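You operate a simulated robot arm through the tools that you are given. There is no shell and no other tool. Be economical: measure what you need, move in short steps, check, and stop when the job is done.

The job below is to be done with a simulated robot arm. You get a single attempt, and the scene is never put back.

TASK
Empty the drip tray into the grounds tub and fit it back in its bay.
Fine: switch the machine off first.

Only the result counts: the job must be done as asked and must still hold three seconds after the hand-in. Knocking over, shifting, dropping, spilling or breaking anything else fails it.

THE ROBOT
A 6-joint arm with a two-finger parallel gripper, fixed in place. Base frame: the origin is at the foot of the arm, x ahead of it, y to its left, z up; the work surface is at about z = 0.93. Readings come in m, rad, newtons and seconds.
With the tool pointing down near the work surface it reaches from about 0.22 to 0.62 m from the base axis. Its first joint turns from -1.152 to 1.152 rad. Payload 2.7 kg.
The TCP is the grasp point between the finger pads, 0.023 m short of the fingertips. In the tool frame z runs along the fingers and y along their closing line. Largest opening 0.094 m; finger width 0.038, thickness 0.01; the body of the gripper, 0.054 by 0.096 m, starts 0.039 m behind the TCP.
Orientation is that of the tool frame in the base frame, as a unit quaternion [w, x, y, z]. With the fingers straight down and closing along the base's y, the tool's x points along the base's -x, its y along +y and its z along -z.

THE INTERFACE
- The arm moves only by the tool apply_moves. Its argument "commands" is a list of rows, each a list of 7 numbers: the opening in per cent of the stroke, from 0 (shut) to 100 (fully open), then the shift along the tool's x, y, z in m, then the turn, a rotation vector about the tool's x, y, z in rad. In form: [[gripper, dx, dy, dz, ax, ay, az], ...]. A call has 1 to 12 rows; each row is the pose to reach, as a shift and turn from the pose commanded when the call began, along the tool's axes at that moment. Each row takes 0.2 s and may step no farther than 0.05 m and 0.15 rad from the row before; otherwise, or with a gripper value out of range, the whole call is refused. Where a pose cannot be reached the arm comes as near as it can. A force on the tool above 70 N (or 10 N above the force at the start of the call, whichever is more), or a blocked arm, ends the call early, and 0.2 s more pass. The fingers move at their own pace (about 0.045 m/s each) and stop on an object; they squeeze with about 42 N. The grip force told is the motor's: it shows also when the fingers shut on nothing. Time passes only in rows, and 0.2 s behind the last, so rows that repeat a pose let the fingers close. The reply holds the time, the measured pose of the TCP, the force on the tool along the base axes, the opening and the grip force, in the units named above and with some noise, with the torque about the TCP (base axes, N m) and any sound that the robot's microphone picked up, and new pictures: "show" is both (left out), scene, wrist or none.
- Cameras (640 x 400 px; columns grow to the right, rows downward): "scene" is fixed at [0.0825, -0.4219, 1.4224]; the picture's right is [0.79, -0.61, 0.00], its down [-0.22, -0.29, -0.93] and it looks along [0.57, 0.74, -0.36] (base axes); focal length 351 px, centre (320, 200). "wrist" rides on the gripper at [0.086, 0.016, -0.075] in the tool frame; the picture's right is [-0.18, 0.98, 0.00], its down [-0.58, -0.11, -0.81] and it looks along [-0.79, -0.15, 0.59] (tool axes); focal length 243 px, centre (320, 200). There is no depth. A picture from a camera that has moved, and an enlarged one, comes with that camera's place and axes in the base frame and with its lens. The place of the scene camera against the robot may be out by one fixed shift of up to 0.012 m in any direction.
- close_up(camera, box): a new picture of the part [left, top, right, bottom] of that camera's present view, enlarged. The clock stands still meanwhile.
- finish_job(): hands the job in; it is judged then, once.

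Go step by step. Nothing tells you positions but the pictures and the camera data: compare them with the known pose of the tool, close in by small moves and look again before you grip or let go. The budget is 120 turns and 200 pictures, counting those below and the enlarged ones. Unless the task says otherwise, let go and move clear before handing in, and close with one line.

The tools are called after "Call:" as a command line: name --pt "numbers of a row" for each row, then --argument value for the rest, lists and objects as JSON in quotes. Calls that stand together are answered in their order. apply_moves: Moves the arm, as the interface text tells. Its arguments: {"type":"object","properties":{"commands":{"type":"array"},"show":{"type":"string","enum":["both","scene","wrist","none"]}},"required":["commands"]} The other tools are called the same way: close_up (camera, box) takes an enlarged picture of a part of a camera's view; finish_job () hands the job in.

At the start:

```text
t: 0.0
position: [0.2613, 0.1309, 1.3325]
orientation: [0.001, 0.001, 1.0, 0.001]
contact_force: [-0.3, -0.5, 0.6]
ft_torque: [-0.01, -0.01, -0.01]
gripper_width: 0.0941
finger_force: 0.0
```

scene: 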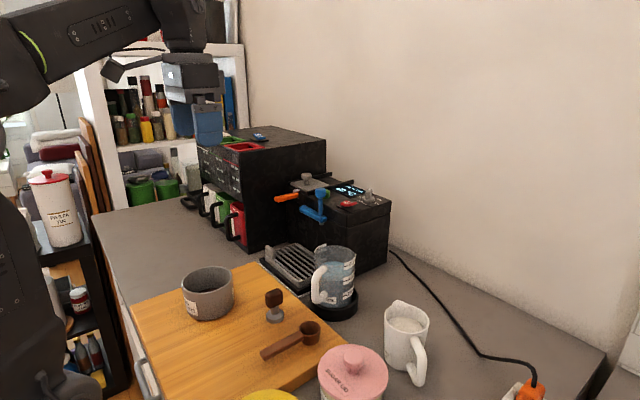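
wrist: 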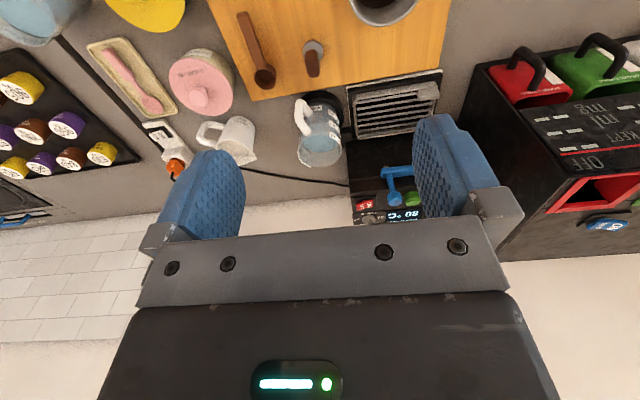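

I see the coffee machine with its drip tray in front, the gray tub on the board (probably the grounds tub), and a power switch somewhere on the machine. I'll look closer before moving.

Call:
close_up --camera "scene" --box '[250, 160, 410, 260]'

Call:
close_up --camera "scene" --box '[170, 230, 370, 355]'

Call:
close_up --camera "wrist" --box '[290, 60, 450, 230]'

Call:
close_up --camera "wrist" --box '[440, 20, 640, 260]'

Call:
close_up --camera "scene" --box '[170, 120, 340, 250]'

```text
4.00 times, centred on (330, 210) of scene
camera zoom: at [0.0825, -0.4219, 1.4224], right [0.79, -0.61, 0.0], down [-0.22, -0.29, -0.93], along [0.57, 0.74, -0.36], focal length 1404 px, centre (280, 160)
```

zoom: 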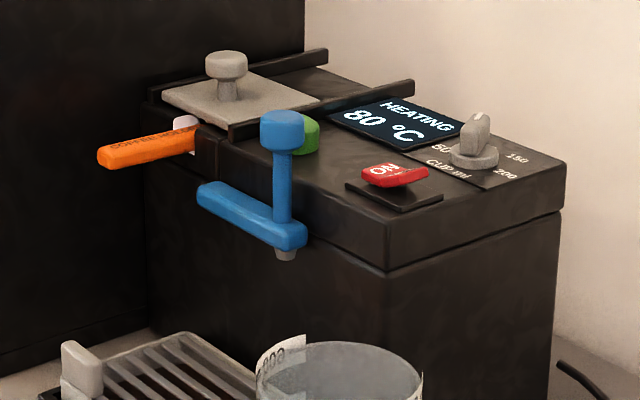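

```text
3.20 times, centred on (270, 292) of scene
camera zoom: at [0.0825, -0.4219, 1.4224], right [0.79, -0.61, 0.0], down [-0.22, -0.29, -0.93], along [0.57, 0.74, -0.36], focal length 1124 px, centre (480, -96)
```

zoom: 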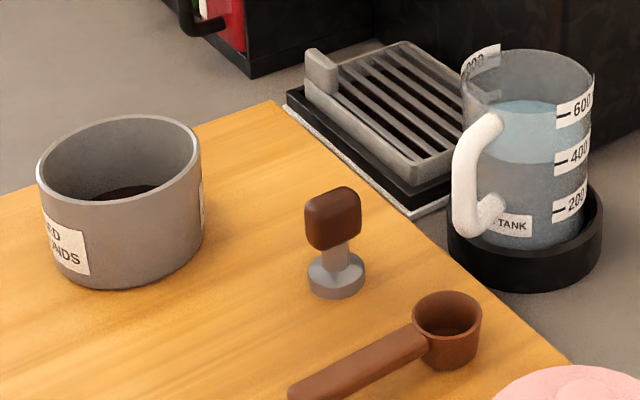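

```text
2.35 times, centred on (370, 145) of wrist
camera zoom: at [0.1749, 0.1472, 1.407], right [0.18, 0.98, 0.0], down [0.58, -0.11, 0.81], along [0.79, -0.15, -0.59], focal length 571 px, centre (202, 329)
```

zoom: 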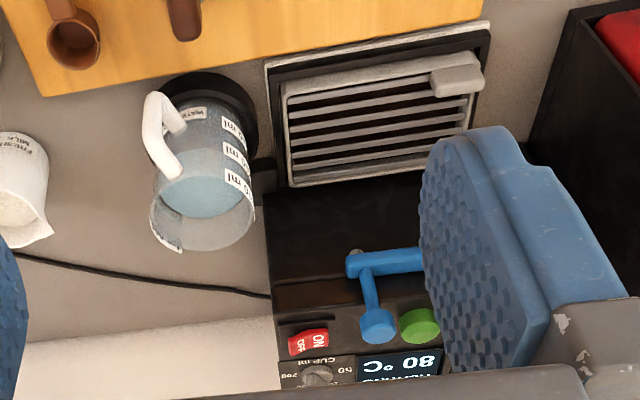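

```text
1.67 times, centred on (540, 140) of wrist
camera zoom: at [0.1749, 0.1472, 1.407], right [0.18, 0.98, 0.0], down [0.58, -0.11, 0.81], along [0.79, -0.15, -0.59], focal length 404 px, centre (-47, 300)
```

zoom: 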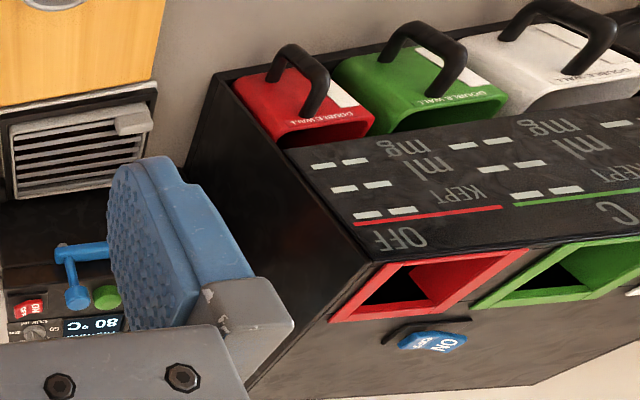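

```text
3.08 times, centred on (255, 185) of scene
camera zoom: at [0.0825, -0.4219, 1.4224], right [0.79, -0.61, 0.0], down [-0.22, -0.29, -0.93], along [0.57, 0.74, -0.36], focal length 1080 px, centre (520, 246)
```

zoom: 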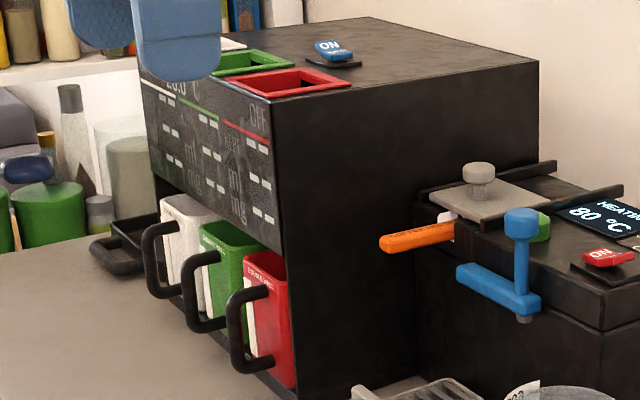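

The drip tray (grey grille with a tab at its left front corner) sits at about x 0.44–0.55, y 0.16–0.31. The tub is near (0.27, 0.19) and the red rocker near (0.62, 0.163, 1.10). I'm taking closer views of the switch, tray and tub.

Call:
close_up --camera "scene" --box '[330, 190, 370, 215]'

Call:
close_up --camera "wrist" --box '[350, 190, 390, 215]'

Call:
close_up --camera "scene" --box '[250, 230, 330, 300]'

Call:
close_up --camera "wrist" --box '[340, 60, 450, 145]'

Call:
close_up --camera "scene" --box '[170, 250, 250, 330]'

```text
16.00 times, centred on (350, 202) of scene
camera zoom: at [0.0825, -0.4219, 1.4224], right [0.79, -0.61, 0.0], down [-0.22, -0.29, -0.93], along [0.57, 0.74, -0.36], focal length 5618 px, centre (-160, 160)
```

zoom: 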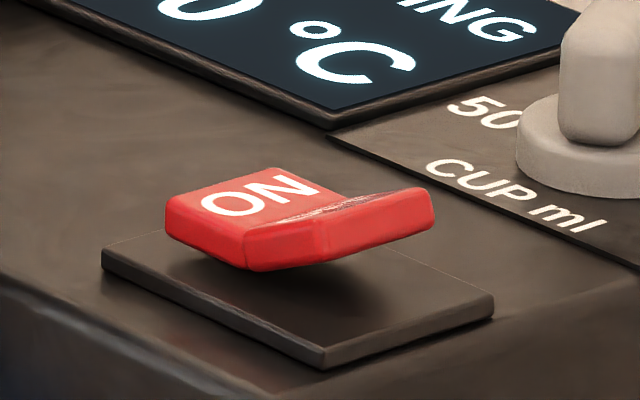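

```text
16.00 times, centred on (370, 202) of wrist
camera zoom: at [0.1749, 0.1472, 1.407], right [0.18, 0.98, 0.0], down [0.58, -0.11, 0.81], along [0.79, -0.15, -0.59], focal length 3882 px, centre (-480, 160)
```

zoom: 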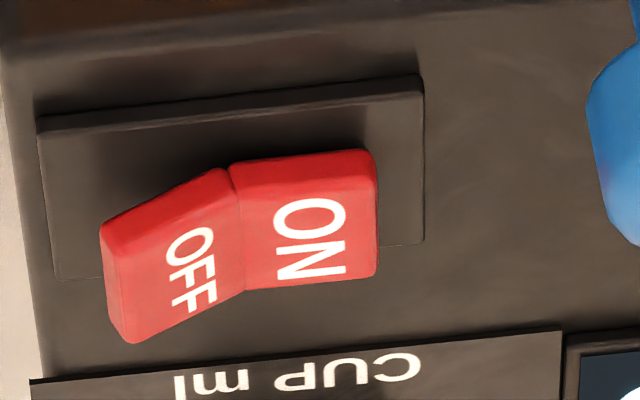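

```text
5.71 times, centred on (290, 265) of scene
camera zoom: at [0.0825, -0.4219, 1.4224], right [0.79, -0.61, 0.0], down [-0.22, -0.29, -0.93], along [0.57, 0.74, -0.36], focal length 2006 px, centre (491, -171)
```

zoom: 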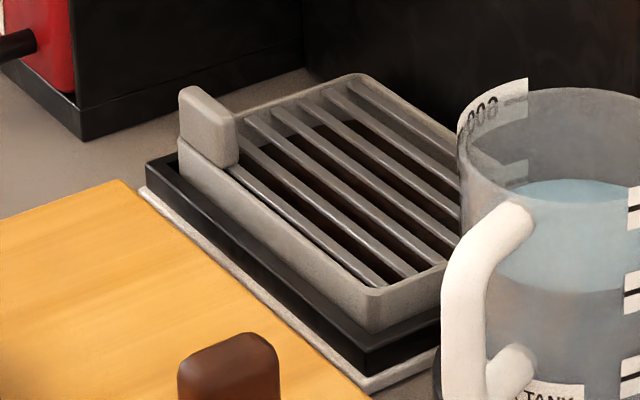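

```text
4.71 times, centred on (395, 102) of wrist
camera zoom: at [0.1749, 0.1472, 1.407], right [0.18, 0.98, 0.0], down [0.58, -0.11, 0.81], along [0.79, -0.15, -0.59], focal length 1142 px, centre (-33, 659)
```

zoom: 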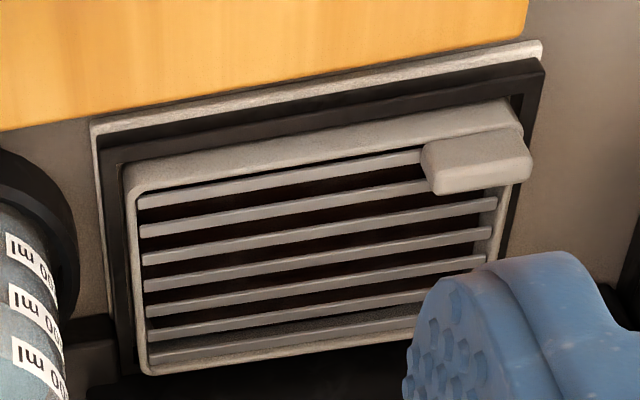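

```text
5.00 times, centred on (210, 290) of scene
camera zoom: at [0.0825, -0.4219, 1.4224], right [0.79, -0.61, 0.0], down [-0.22, -0.29, -0.93], along [0.57, 0.74, -0.36], focal length 1756 px, centre (870, -250)
```

zoom: 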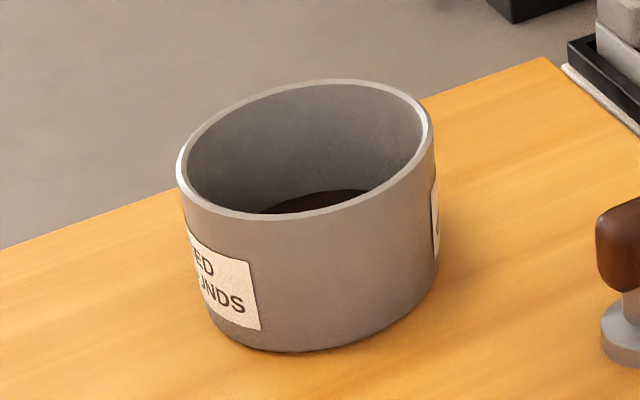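

The red rocker is ON (ON half pressed, OFF half raised toward -y). I'm moving above it with the fingers shut, then looking again.

Call:
apply_moves --pt "0 -0.04 0.002 0.01 0 0 0" --pt "0 -0.08 0.004 0.02 0 0 0" --pt "0 -0.12 0.006 0.03 0 0 0" --pt "0 -0.16 0.008 0.04 0 0 0" --pt "0 -0.2 0.01 0.05 0 0 0" --pt "0 -0.24 0.012 0.06 0 0 0" --pt "0 -0.28 0.014 0.08 0 0 0" --pt "0 -0.3 0.016 0.11 0 0 0" --pt "0 -0.3 0.016 0.11 0 0 0"

```text
t: 2.0
position: [0.5319, 0.1397, 1.2124]
orientation: [0.0, 0.0, 1.0, 0.001]
contact_force: [-0.1, 1.1, -0.5]
ft_torque: [0.03, 0.0, 0.01]
gripper_width: 0.0
finger_force: 41.9
out of reach, approached as far as the arm can: row 6, 7, 8, 9
camera wrist: at [0.4446, 0.1547, 1.287], right [0.18, 0.98, 0.0], down [0.58, -0.11, 0.81], along [0.79, -0.15, -0.59], focal length 243 px, centre (320, 200)
```

scene: 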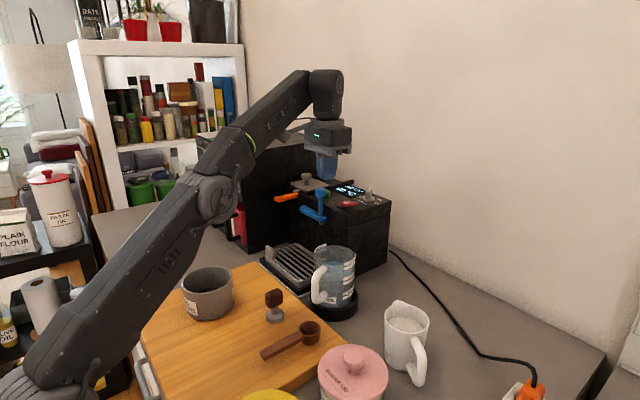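
wrist: 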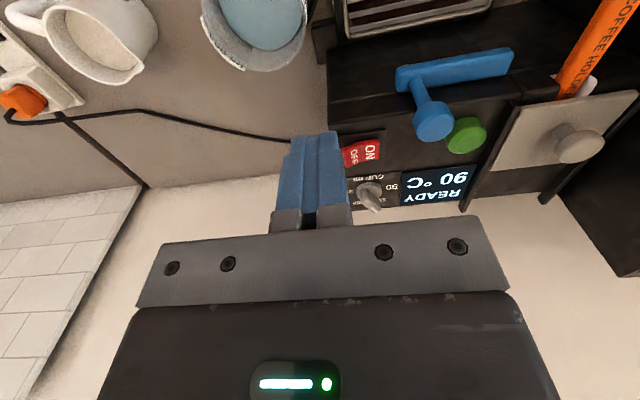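

With the tool straight down it falls short of the switch, so I'll tilt the fingers outward to gain reach and see where the arm ends up.

Call:
apply_moves --pt "0 0 0 0 0 -0.14 0" --pt "0 0 0 0 0 -0.28 0" --pt "0 -0.01 0 0 0 -0.42 0" --pt "0 -0.02 0 0 0 -0.5 0" --pt "0 -0.02 0 0 0 -0.5 0"

```text
t: 3.2
position: [0.5524, 0.1404, 1.2143]
orientation: [0.249, 0.0, 0.968, 0.001]
contact_force: [0.0, 0.4, 0.1]
ft_torque: [-0.01, -0.03, 0.0]
gripper_width: 0.0003
finger_force: 41.6
camera wrist: at [0.4399, 0.1551, 1.2374], right [0.16, 0.98, 0.09], down [0.12, -0.11, 0.99], along [0.98, -0.15, -0.14], focal length 243 px, centre (320, 200)
```

scene: 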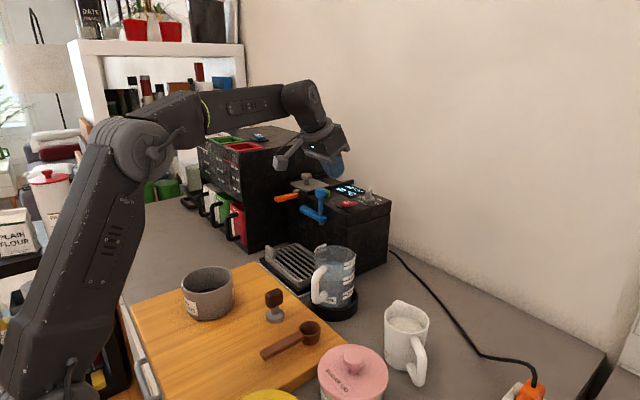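
wrist: 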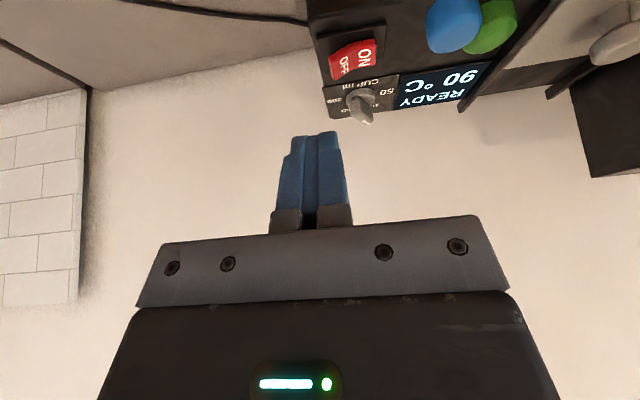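

The arm has slack now with the fingers tilted 0.5 rad. I'm moving so that the fingertip's lower edge hovers above the OFF half, at about (0.613, 0.149).

Call:
apply_moves --pt "0 -0.015 0.0043 0.042 0 0 0" --pt "0 -0.0289 0.0086 0.0844 0 0 0" --pt "0 -0.0289 0.0086 0.0844 0 0 0"

Call:
close_up --camera "scene" --box '[310, 150, 390, 215]'

Call:
close_up --camera "wrist" --box '[240, 40, 400, 160]'

```text
t: 4.0
position: [0.618, 0.1473, 1.1561]
orientation: [0.248, 0.001, 0.969, 0.0]
contact_force: [0.6, 0.7, 0.0]
ft_torque: [0.0, -0.02, -0.04]
gripper_width: 0.0
finger_force: 41.8
camera wrist: at [0.5058, 0.1638, 1.1793], right [0.16, 0.98, 0.09], down [0.12, -0.11, 0.99], along [0.98, -0.15, -0.14], focal length 243 px, centre (320, 200)
```

scene: 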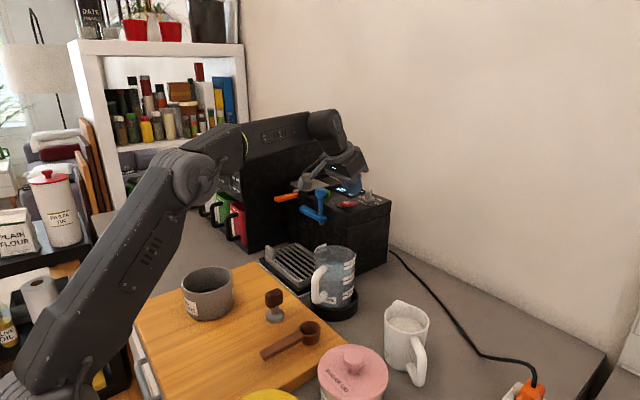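
wrist: 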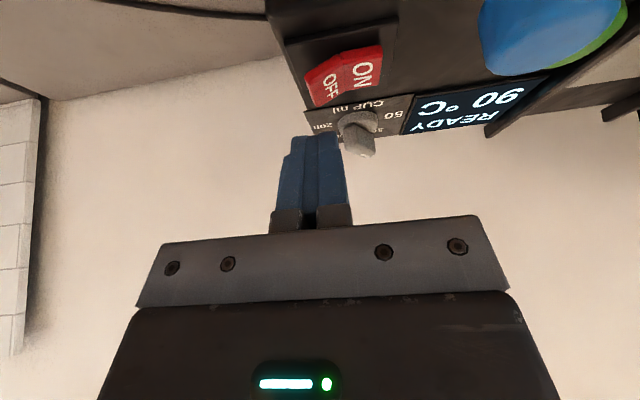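

```text
6.15 times, centred on (350, 182) of scene
camera zoom: at [0.0825, -0.4219, 1.4224], right [0.79, -0.61, 0.0], down [-0.22, -0.29, -0.93], along [0.57, 0.74, -0.36], focal length 2161 px, centre (135, 308)
```

zoom: 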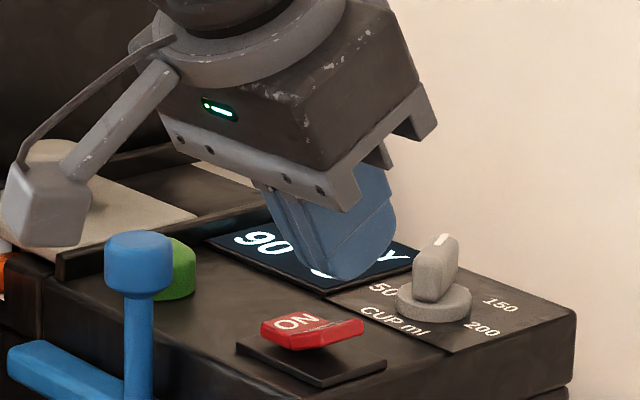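

```text
3.33 times, centred on (320, 100) of wrist
camera zoom: at [0.5058, 0.1638, 1.1793], right [0.16, 0.98, 0.09], down [0.12, -0.11, 0.99], along [0.98, -0.15, -0.14], focal length 809 px, centre (320, 533)
```

zoom: 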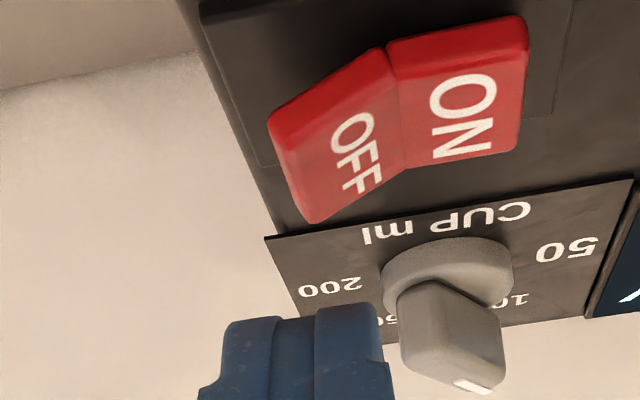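

The fingers are hovering just beside the knob and above the OFF half. I'm pressing straight down in small steps.

Call:
apply_moves --pt "0 0.0083 0 0.0069 0 0 0" --pt "0 0.0132 0 0.0156 0 0 0" --pt "0 0.0151 0 0.0191 0 0 0" --pt "0 0.0166 0 0.0217 0 0 0"

Call:
close_up --camera "scene" --box '[310, 150, 390, 215]'

```text
t: 5.0
position: [0.6146, 0.1486, 1.1312]
orientation: [0.252, 0.0, 0.968, 0.002]
contact_force: [-4.0, 1.6, 14.6]
ft_torque: [0.07, 0.12, -0.14]
gripper_width: 0.0
finger_force: 42.4
camera wrist: at [0.5011, 0.1635, 1.1538], right [0.16, 0.98, 0.09], down [0.12, -0.11, 0.99], along [0.98, -0.15, -0.13], focal length 243 px, centre (320, 200)
```

scene: 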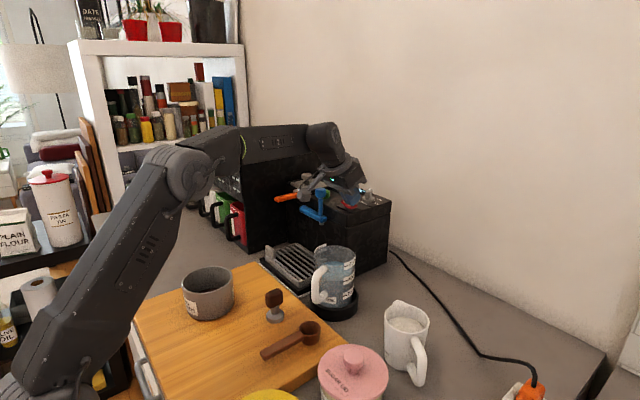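
wrist: 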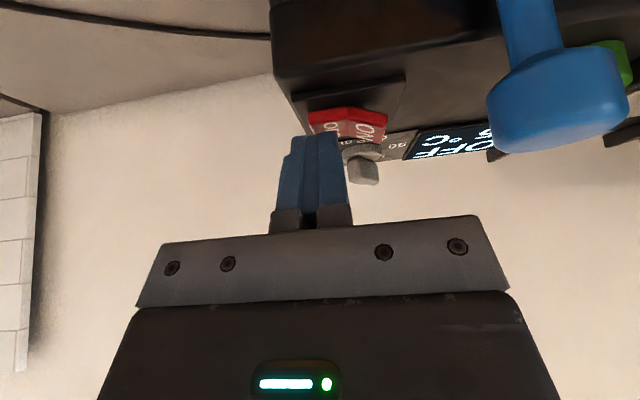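

```text
6.15 times, centred on (350, 182) of scene
camera zoom: at [0.0821, -0.422, 1.4224], right [0.79, -0.61, 0.0], down [-0.22, -0.29, -0.93], along [0.57, 0.74, -0.36], focal length 2161 px, centre (135, 308)
```

zoom: 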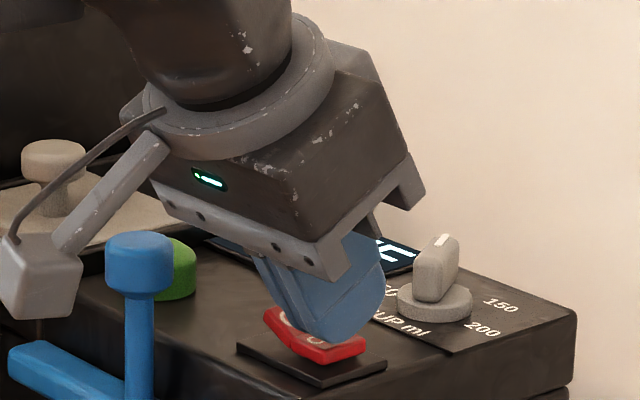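

The display now reads OFF. I'm backing up and away, then checking that it stays off.

Call:
apply_moves --pt "0 -0.0193 0 -0.035 0 0 0" --pt "0 -0.0386 0 -0.07 0 0 0" --pt "0 0.005 0 -0.094 0 0 0" --pt "0 0.049 0 -0.118 0 0 0" --pt "0 0.093 0 -0.142 0 0.1 0" --pt "20 0.093 0 -0.142 0 0.24 0" --pt "40 0.093 0 -0.142 0 0.38 0" --pt "60 0.093 0 -0.142 0 0.5 0" --pt "60 0.093 0 -0.142 0 0.5 0"

Call:
close_up --camera "scene" --box '[310, 150, 390, 215]'

Call:
close_up --camera "wrist" --box '[300, 20, 520, 160]'

```text
refused: row 4 steps farther than a row can; nothing moved
```

```text
6.15 times, centred on (350, 182) of scene
camera zoom: at [0.0821, -0.422, 1.4224], right [0.79, -0.61, 0.0], down [-0.22, -0.29, -0.93], along [0.57, 0.74, -0.36], focal length 2161 px, centre (135, 308)
```

zoom: 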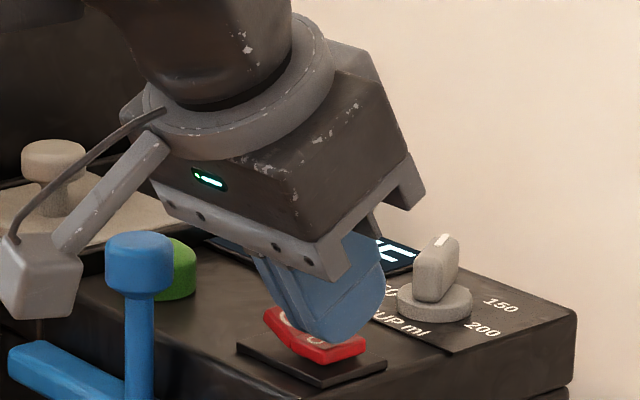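

```text
2.86 times, centred on (410, 90) of wrist
camera zoom: at [0.5011, 0.1635, 1.1538], right [0.16, 0.98, 0.09], down [0.12, -0.11, 0.99], along [0.98, -0.15, -0.13], focal length 693 px, centre (63, 514)
```

zoom: 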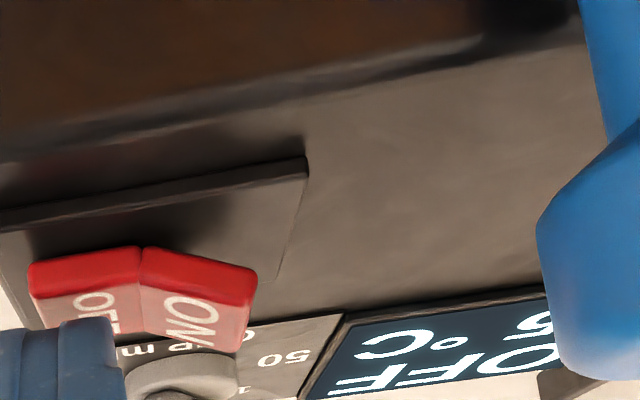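

One step was slightly too long, so I'm repeating the retreat with shorter ones.

Call:
apply_moves --pt "0 -0.0193 0 -0.035 0 0 0" --pt "0 -0.0386 0 -0.07 0 0 0" --pt "0 0.001 0 -0.092 0 0 0" --pt "0 0.04 0 -0.113 0 0 0" --pt "0 0.079 0 -0.134 0 0.1 0" --pt "20 0.093 0 -0.142 0 0.24 0" --pt "40 0.093 0 -0.142 0 0.38 0" --pt "60 0.093 0 -0.142 0 0.5 0" --pt "60 0.093 0 -0.142 0 0.5 0"

Call:
close_up --camera "scene" --box '[310, 150, 390, 215]'

```text
t: 7.0
position: [0.4626, 0.148, 1.2084]
orientation: [-0.002, 0.001, 1.0, 0.001]
contact_force: [0.0, 0.5, -0.8]
ft_torque: [-0.02, 0.0, -0.03]
gripper_width: 0.0567
finger_force: 0.1
camera wrist: at [0.3763, 0.1637, 1.2819], right [0.18, 0.98, 0.0], down [0.58, -0.11, 0.81], along [0.79, -0.15, -0.59], focal length 243 px, centre (320, 200)
```

scene: 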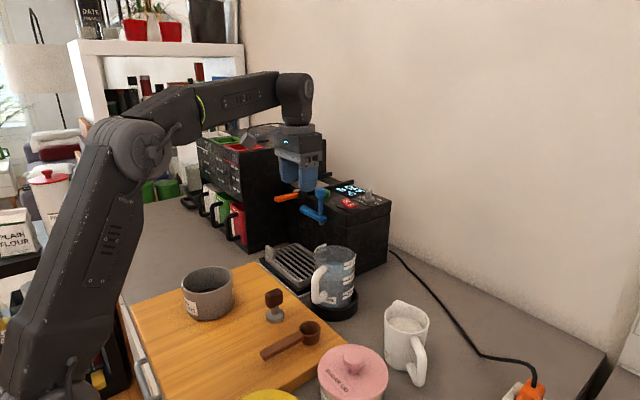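
wrist: 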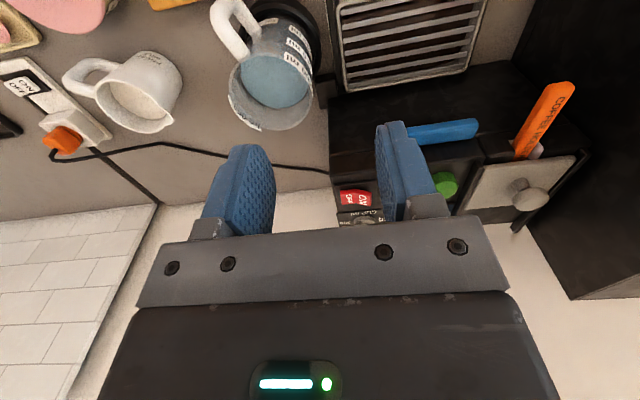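

```text
6.15 times, centred on (350, 182) of scene
camera zoom: at [0.0825, -0.4219, 1.4224], right [0.79, -0.61, 0.0], down [-0.22, -0.29, -0.93], along [0.57, 0.74, -0.36], focal length 2161 px, centre (135, 308)
```

zoom: 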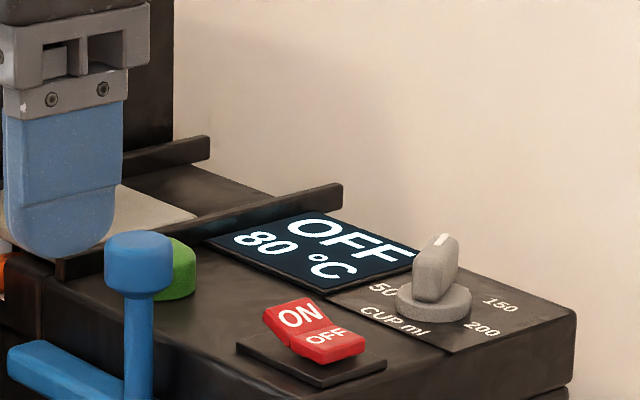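

The rocker is at OFF and the display agrees. Before grasping I'll rehearse the pour empty-handed, starting with a 90° yaw and a move back above the tub area.

Call:
apply_moves --pt "60 0.02 0 -0.01 0 0 0.143" --pt "60 0.04 0 -0.02 0 0 0.286" --pt "60 0.06 0 -0.03 0 0 0.429" --pt "60 0.08 0 -0.04 0 0 0.571" --pt "60 0.1 0 -0.05 0 0 0.714" --pt "60 0.12 0 -0.06 0 0 0.857" --pt "60 0.14 0 -0.07 0 0 1.0" --pt "60 0.155 0 -0.07 0 0 1.143" --pt "60 0.17 0 -0.07 0 0 1.286" --pt "60 0.18 0 -0.07 0 0 1.428" --pt "60 0.19 0.01 -0.07 0 0 1.571" --pt "60 0.19 0.01 -0.07 0 0 1.571"

```text
t: 9.6
position: [0.2736, 0.1574, 1.276]
orientation: [0.0, 0.708, 0.707, 0.001]
contact_force: [0.8, 0.6, 0.2]
ft_torque: [-0.03, 0.01, 0.03]
gripper_width: 0.0568
finger_force: 0.1
camera wrist: at [0.2882, 0.2429, 1.3512], right [0.98, -0.19, 0.0], down [-0.11, -0.58, 0.81], along [-0.15, -0.79, -0.59], focal length 243 px, centre (320, 200)
```

scene: 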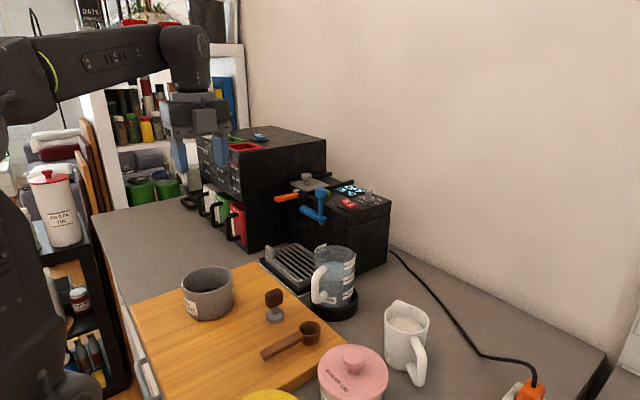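
wrist: 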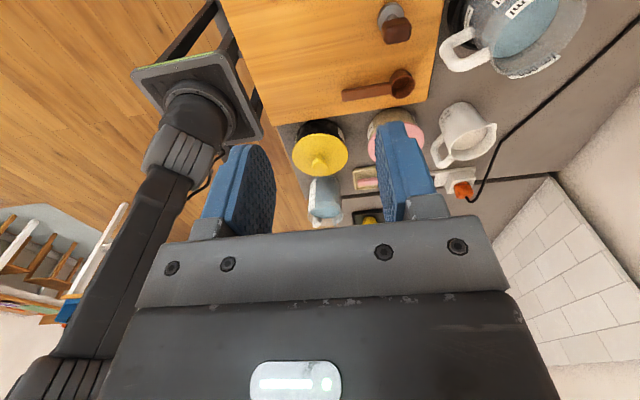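

The yaw works. Next I'm rehearsing the tilt, with fingers swinging toward +y and the TCP held in place.

Call:
apply_moves --pt "60 0 0 0 0 0.14 0" --pt "60 0 0 0 0 0.28 0" --pt "60 0 0 0 0 0.42 0" --pt "60 0 0 0 0 0.56 0" --pt "60 0 0 0 0 0.7 0" --pt "60 0 0 0 0 0.84 0" --pt "60 0 0 0 0 0.98 0" --pt "60 0 0 0 0 1.12 0" --pt "60 0 0 0 0 1.26 0" --pt "60 0 0 0 0 1.4 0" --pt "60 0 0 0 0 1.54 0" --pt "60 0 0 0 0 1.68 0"

```text
t: 12.2
position: [0.2741, 0.1573, 1.2772]
orientation: [-0.526, 0.471, 0.471, 0.529]
contact_force: [-0.1, -0.2, 1.0]
ft_torque: [0.0, 0.01, -0.03]
gripper_width: 0.0562
finger_force: 0.1
camera wrist: at [0.2887, 0.0728, 1.3543], right [0.98, 0.02, -0.18], down [-0.11, -0.73, -0.67], along [-0.15, 0.68, -0.72], focal length 243 px, centre (320, 200)
```

scene: 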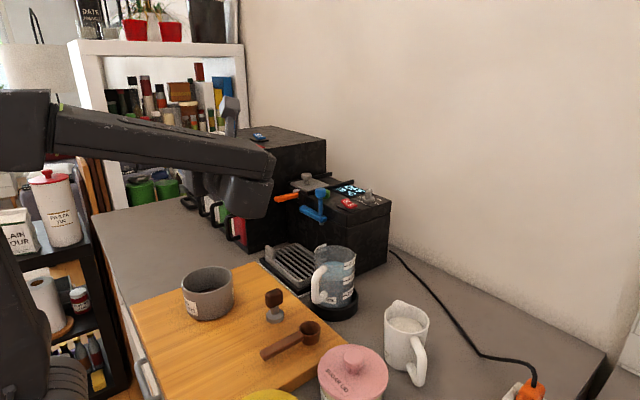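
wrist: 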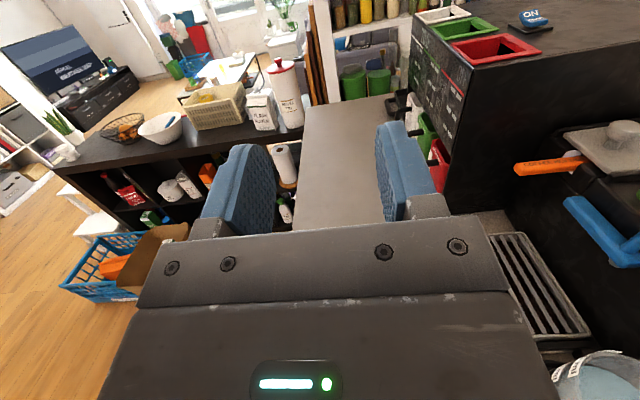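

The full tilt is reachable. I'm coming back upright, then rehearsing a corner-down tilt so the pour comes out narrower.

Call:
apply_moves --pt "60 0 0 0 0 -0.14 0" --pt "60 0 0 0 0 -0.28 0" --pt "60 0 0 0 0 -0.42 0" --pt "60 0 0 0 0 -0.56 0" --pt "60 0 0 0 0 -0.7 0" --pt "60 0 0 0 0 -0.84 0" --pt "60 0 0 0 0 -0.98 0" --pt "60 0 0 0 0 -1.12 0" --pt "60 0 0 0 0 -1.26 0" --pt "60 0 0 0 0 -1.4 0" --pt "60 0 0 0 0 -1.54 0" --pt "60 0 0 0 0 -1.68 0" --show "none"

Call:
apply_moves --pt "60 0 0 0 0.07 0.121 0" --pt "60 0 0 0 0.14 0.242 0" --pt "60 0 0 0 0.21 0.364 0" --pt "60 0 0 0 0.28 0.485 0" --pt "60 0 0 0 0.35 0.606 0" --pt "60 0 0 0 0.42 0.727 0" --pt "60 0 0 0 0.49 0.849 0" --pt "60 0 0 0 0.56 0.97 0" --pt "60 0 0 0 0.63 1.091 0" --pt "60 0 0 0 0.7 1.212 0" --pt "60 0 0 0 0.77 1.334 0" --pt "60 0 0 0 0.84 1.455 0" --show "both"

Call:
close_up --camera "wrist" --box '[400, 200, 640, 400]'

```text
t: 14.8
position: [0.2731, 0.1564, 1.2779]
orientation: [0.001, 0.708, 0.706, 0.001]
contact_force: [0.6, 0.3, 0.6]
ft_torque: [-0.03, 0.01, 0.02]
gripper_width: 0.0564
finger_force: 0.1
```

```text
t: 17.4
position: [0.2717, 0.1815, 1.2748]
orientation: [0.719, -0.472, -0.471, -0.195]
contact_force: [-0.3, 0.1, 0.2]
ft_torque: [0.0, 0.0, 0.01]
gripper_width: 0.0565
finger_force: 0.0
out of reach, approached as far as the arm can: row 11, 12
camera wrist: at [0.361, 0.1384, 1.3321], right [0.62, 0.44, -0.65], down [0.04, -0.84, -0.54], along [-0.78, 0.31, -0.54], focal length 243 px, centre (320, 200)
```

scene: 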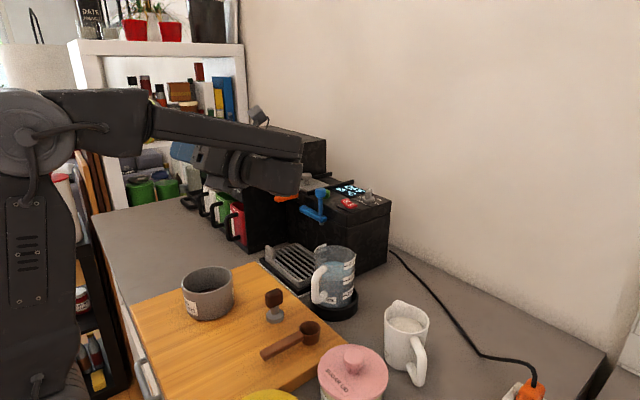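
wrist: 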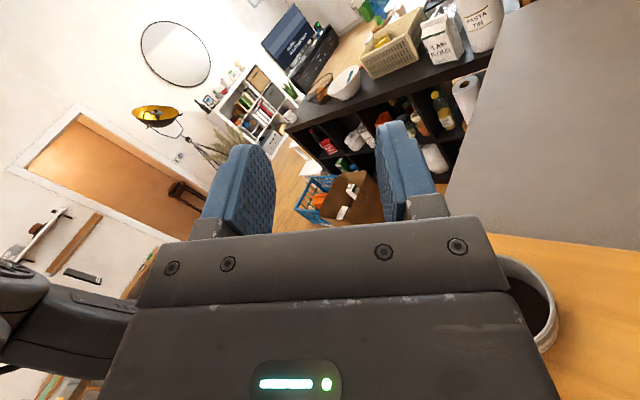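

```text
2.00 times, centred on (520, 300) of wrist
camera zoom: at [0.361, 0.1384, 1.3321], right [0.62, 0.44, -0.65], down [0.04, -0.84, -0.54], along [-0.78, 0.31, -0.54], focal length 485 px, centre (-80, 0)
```

zoom: 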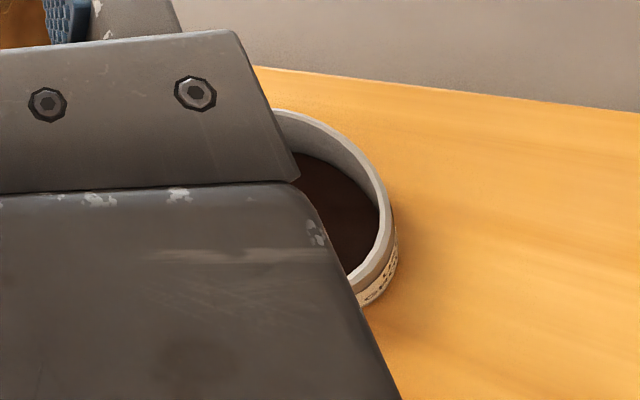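

The corner-down orientation is reachable and only the position was marginal, so pre-yawing another 30° should solve that. I'm returning upright and rehearsing from there.

Call:
apply_moves --pt "60 0 0 0 -0.07 -0.121 0" --pt "60 0 0 0 -0.14 -0.242 0" --pt "60 0 0 0 -0.21 -0.364 0" --pt "60 0 0 0 -0.28 -0.485 0" --pt "60 0 0 0 -0.35 -0.606 0" --pt "60 0 0 0 -0.42 -0.727 0" --pt "60 0 0 0 -0.49 -0.849 0" --pt "60 0 0 0 -0.56 -0.97 0" --pt "60 0 0 0 -0.63 -1.091 0" --pt "60 0 0 0 -0.7 -1.212 0" --pt "60 0 0 0 -0.77 -1.334 0" --pt "60 0 0 0 -0.84 -1.455 0" --show "none"

```text
t: 20.0
position: [0.2721, 0.1818, 1.2754]
orientation: [0.002, 0.707, 0.707, 0.001]
contact_force: [0.1, 0.5, 0.1]
ft_torque: [-0.01, -0.03, 0.03]
gripper_width: 0.0564
finger_force: 0.0
```

The black box stands close to the tab's left, so I'll grip with the default yaw and the camera on the robot side. I'm moving to hover in front of and above the tab for measurement.

Call:
apply_moves --pt "60 0.01 0.01 0.01 0 0 -0.143" --pt "60 0.02 0.02 0.02 0 0 -0.286" --pt "60 0.03 0.03 0.03 0 0 -0.429" --pt "60 0.04 0.04 0.04 0 0 -0.571" --pt "60 0.05 0.05 0.05 0 0 -0.714" --pt "60 0.06 0.06 0.06 0 0 -0.857" --pt "60 0.07 0.07 0.07 0 0 -1.0" --pt "70 0.08 0.08 0.09 0 0 -1.143" --pt "80 0.09 0.1 0.11 0 0 -1.286" --pt "85 0.1 0.115 0.13 0 0 -1.428" --pt "85 0.11 0.125 0.145 0 0 -1.571" --pt "85 0.11 0.125 0.145 0 0 -1.571"

Call:
close_up --camera "wrist" --box '[180, 0, 480, 188]'

```text
t: 22.6
position: [0.3976, 0.29, 1.13]
orientation: [0.0, -0.001, 1.0, 0.0]
contact_force: [-0.1, 0.7, 0.9]
ft_torque: [-0.04, 0.01, -0.01]
gripper_width: 0.08
finger_force: 0.1
camera wrist: at [0.3094, 0.3058, 1.2038], right [0.18, 0.98, 0.0], down [0.58, -0.11, 0.81], along [0.79, -0.15, -0.59], focal length 243 px, centre (320, 200)
```

scene: 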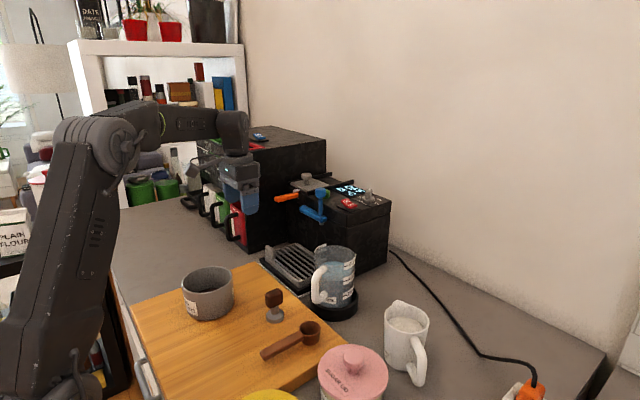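
wrist: 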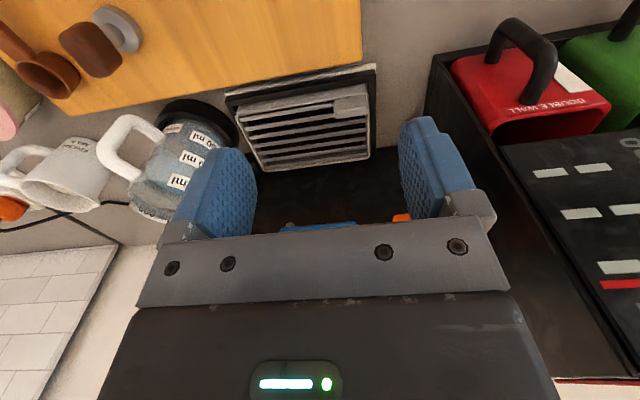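

```text
2.13 times, centred on (330, 94) of wrist
camera zoom: at [0.3094, 0.3058, 1.2038], right [0.18, 0.98, 0.0], down [0.58, -0.11, 0.81], along [0.79, -0.15, -0.59], focal length 516 px, centre (299, 426)
```

zoom: 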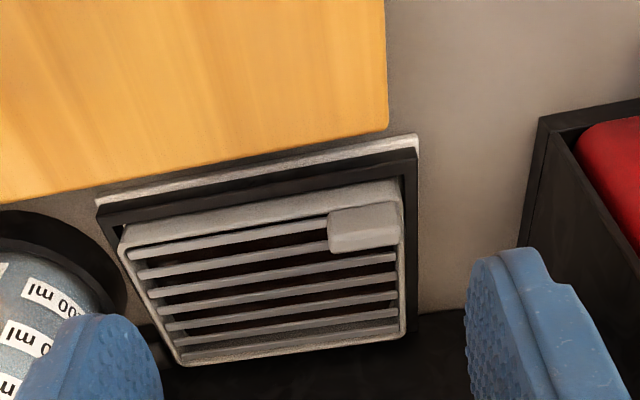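

From two views, the tab's top back edge is at about x 0.478, y 0.292–0.329, z 0.96. I'm moving over it, still a few centimetres high, to check from the scene camera.

Call:
apply_moves --pt "85 -0.03 0.01 0.03 0 0 0" --pt "85 -0.05 0.02 0.06 0 0 0" --pt "85 -0.064 0.02 0.09 0 0 0" --pt "85 -0.064 0.02 0.09 0 0 0"

Call:
close_up --camera "scene" --box '[220, 200, 340, 290]'

Call:
close_up --camera "wrist" --box '[200, 60, 440, 240]'

```text
t: 23.6
position: [0.4616, 0.3096, 1.0394]
orientation: [-0.001, 0.0, 1.0, 0.001]
contact_force: [0.1, 0.1, -0.1]
ft_torque: [0.01, -0.01, 0.02]
gripper_width: 0.0798
finger_force: 0.0
camera wrist: at [0.3743, 0.3258, 1.1127], right [0.18, 0.98, 0.0], down [0.58, -0.11, 0.81], along [0.79, -0.15, -0.59], focal length 243 px, centre (320, 200)
```

scene: 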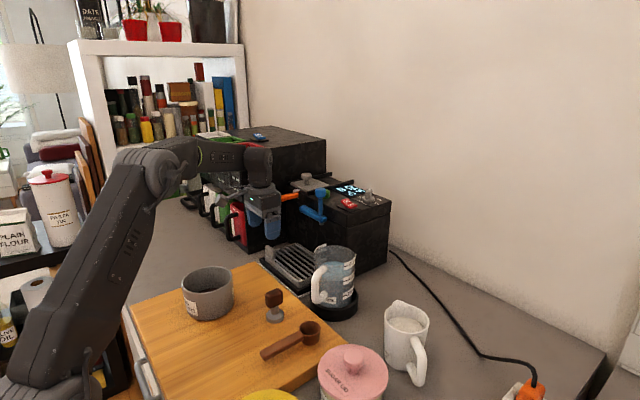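
wrist: 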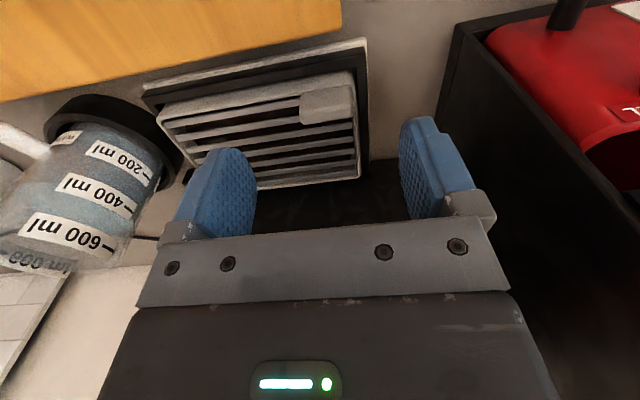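

```text
4.44 times, centred on (280, 245) of scene
camera zoom: at [0.0825, -0.4219, 1.4224], right [0.79, -0.61, 0.0], down [-0.22, -0.29, -0.93], along [0.57, 0.74, -0.36], focal length 1560 px, centre (498, 0)
```

zoom: 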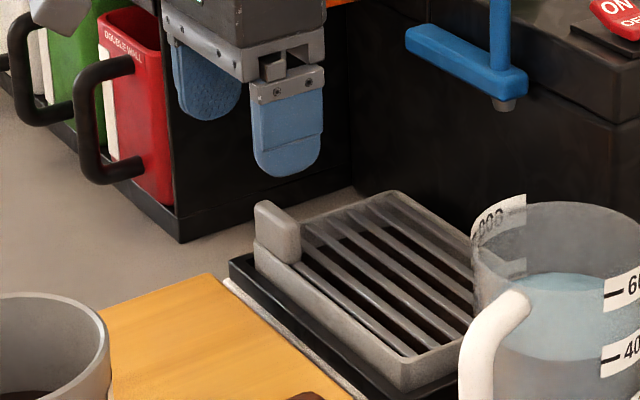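

```text
2.22 times, centred on (320, 150) of wrist
camera zoom: at [0.3743, 0.3258, 1.1127], right [0.18, 0.98, 0.0], down [0.58, -0.11, 0.81], along [0.79, -0.15, -0.59], focal length 539 px, centre (320, 311)
```

zoom: 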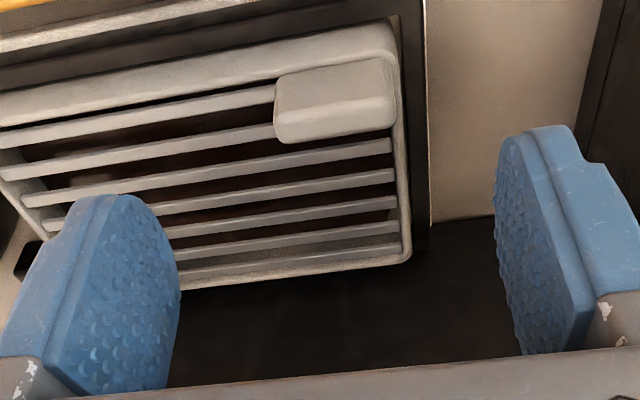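

The scene camera agrees with the wrist to within millimetres. The tab is at about x 0.467–0.481, y 0.292–0.329, top z 0.962. I'm descending to straddle it.

Call:
apply_moves --pt "85 -0.0124 0.0014 0.03 0 0 0" --pt "85 -0.0124 0.0014 0.05 0 0 0" --pt "85 -0.0124 0.0014 0.06 0 0 0" --pt "85 -0.0124 0.0014 0.06 0 0 0"

Call:
close_up --camera "scene" --box '[230, 200, 310, 260]'

Call:
close_up --camera "wrist" --box '[200, 60, 440, 240]'

```text
t: 24.6
position: [0.473, 0.3139, 0.9794]
orientation: [0.0, 0.0, 1.0, 0.001]
contact_force: [-0.4, -0.3, -0.7]
ft_torque: [-0.01, 0.06, 0.0]
gripper_width: 0.0798
finger_force: 0.0
camera wrist: at [0.3862, 0.3292, 1.0533], right [0.18, 0.98, 0.0], down [0.58, -0.11, 0.81], along [0.79, -0.15, -0.59], focal length 243 px, centre (320, 200)
```

scene: 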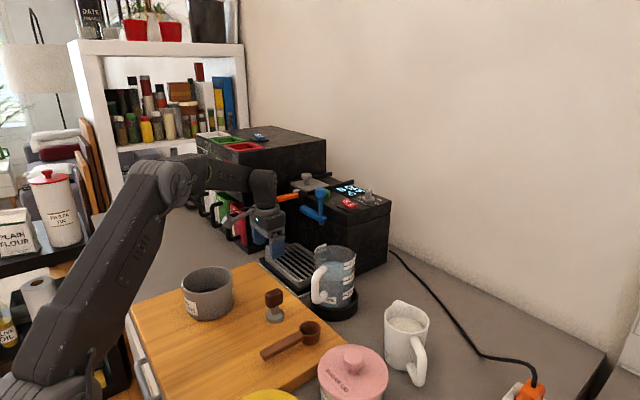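
wrist: 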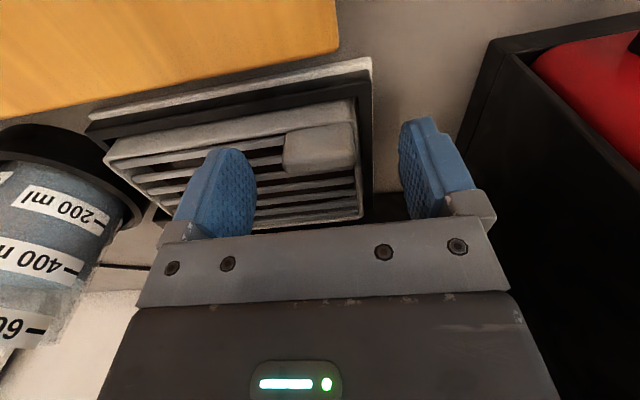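

```text
6.67 times, centred on (270, 230) of scene
camera zoom: at [0.0825, -0.4219, 1.4224], right [0.79, -0.61, 0.0], down [-0.22, -0.29, -0.93], along [0.57, 0.74, -0.36], focal length 2341 px, centre (653, 0)
```

zoom: 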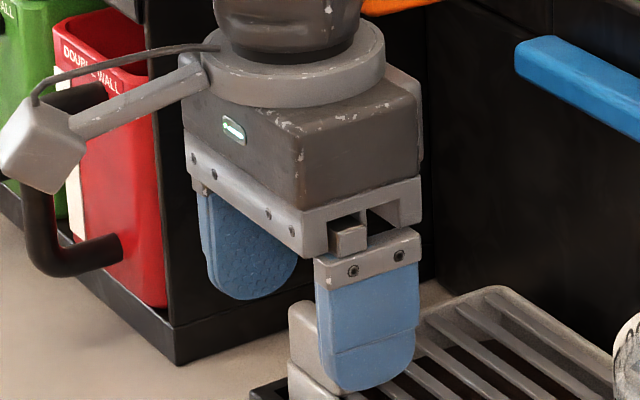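

```text
2.22 times, centred on (320, 150) of wrist
camera zoom: at [0.3862, 0.3292, 1.0533], right [0.18, 0.98, 0.0], down [0.58, -0.11, 0.81], along [0.79, -0.15, -0.59], focal length 539 px, centre (320, 311)
```

zoom: 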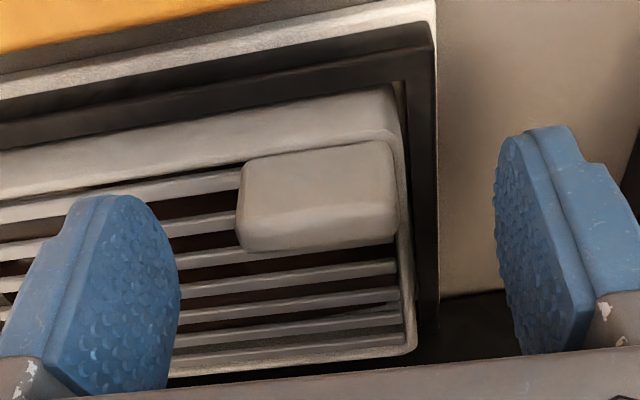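

The fingers straddle the tab with its centre at y ≈ 0.311. I'm going down the last 12 mm in small steps and watching the force.

Call:
apply_moves --pt "85 0 -0.001 0.005 0 0 0" --pt "85 0 -0.001 0.009 0 0 0" --pt "85 0 -0.001 0.012 0 0 0" --pt "85 0 -0.001 0.012 0 0 0"

Call:
close_up --camera "scene" --box '[230, 200, 310, 260]'

Call:
close_up --camera "wrist" --box '[200, 60, 440, 240]'

```text
t: 25.6
position: [0.4728, 0.3119, 0.9697]
orientation: [0.001, 0.0, 1.0, 0.001]
contact_force: [0.1, -0.1, -0.4]
ft_torque: [-0.03, -0.01, 0.01]
gripper_width: 0.0799
finger_force: 0.0
camera wrist: at [0.3867, 0.3284, 1.0421], right [0.18, 0.98, 0.0], down [0.58, -0.11, 0.81], along [0.79, -0.15, -0.59], focal length 243 px, centre (320, 200)
```

scene: 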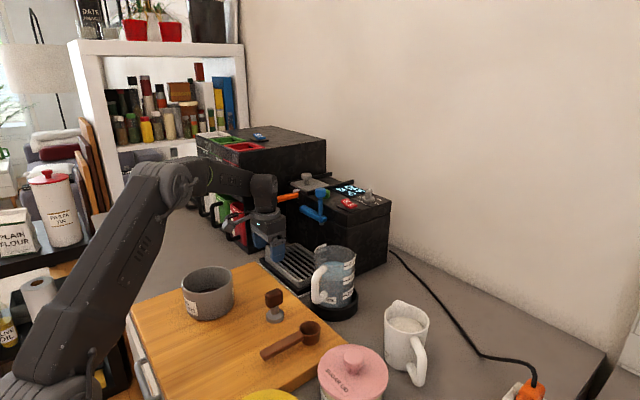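
wrist: 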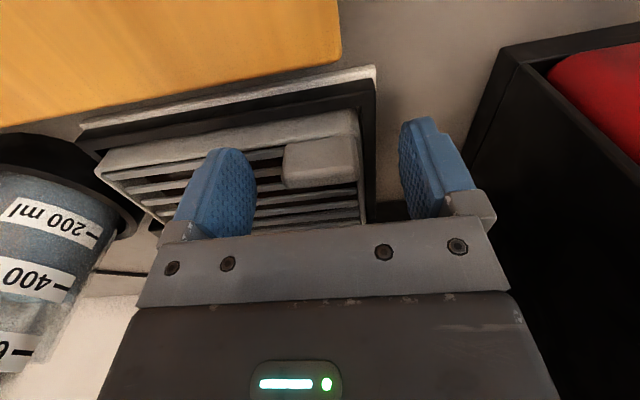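

```text
6.67 times, centred on (270, 230) of scene
camera zoom: at [0.0825, -0.4219, 1.4224], right [0.79, -0.61, 0.0], down [-0.22, -0.29, -0.93], along [0.57, 0.74, -0.36], focal length 2341 px, centre (653, 0)
```

zoom: 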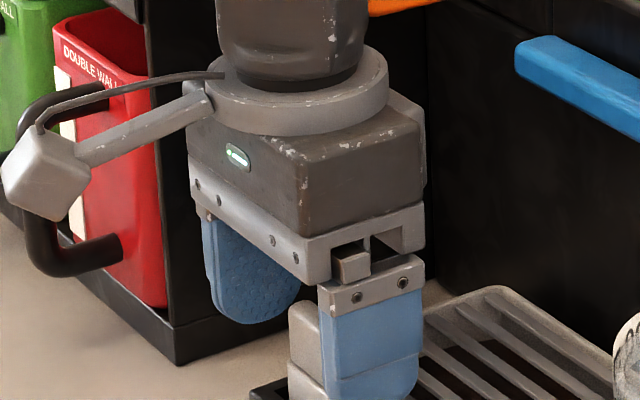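

```text
2.22 times, centred on (320, 150) of wrist
camera zoom: at [0.3867, 0.3284, 1.0421], right [0.18, 0.98, 0.0], down [0.58, -0.11, 0.81], along [0.79, -0.15, -0.59], focal length 539 px, centre (320, 311)
```

zoom: 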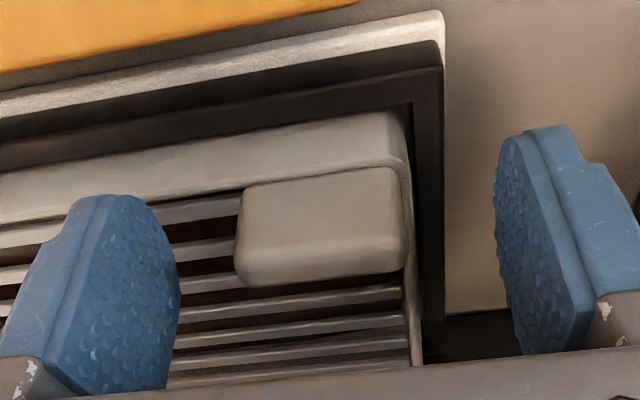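

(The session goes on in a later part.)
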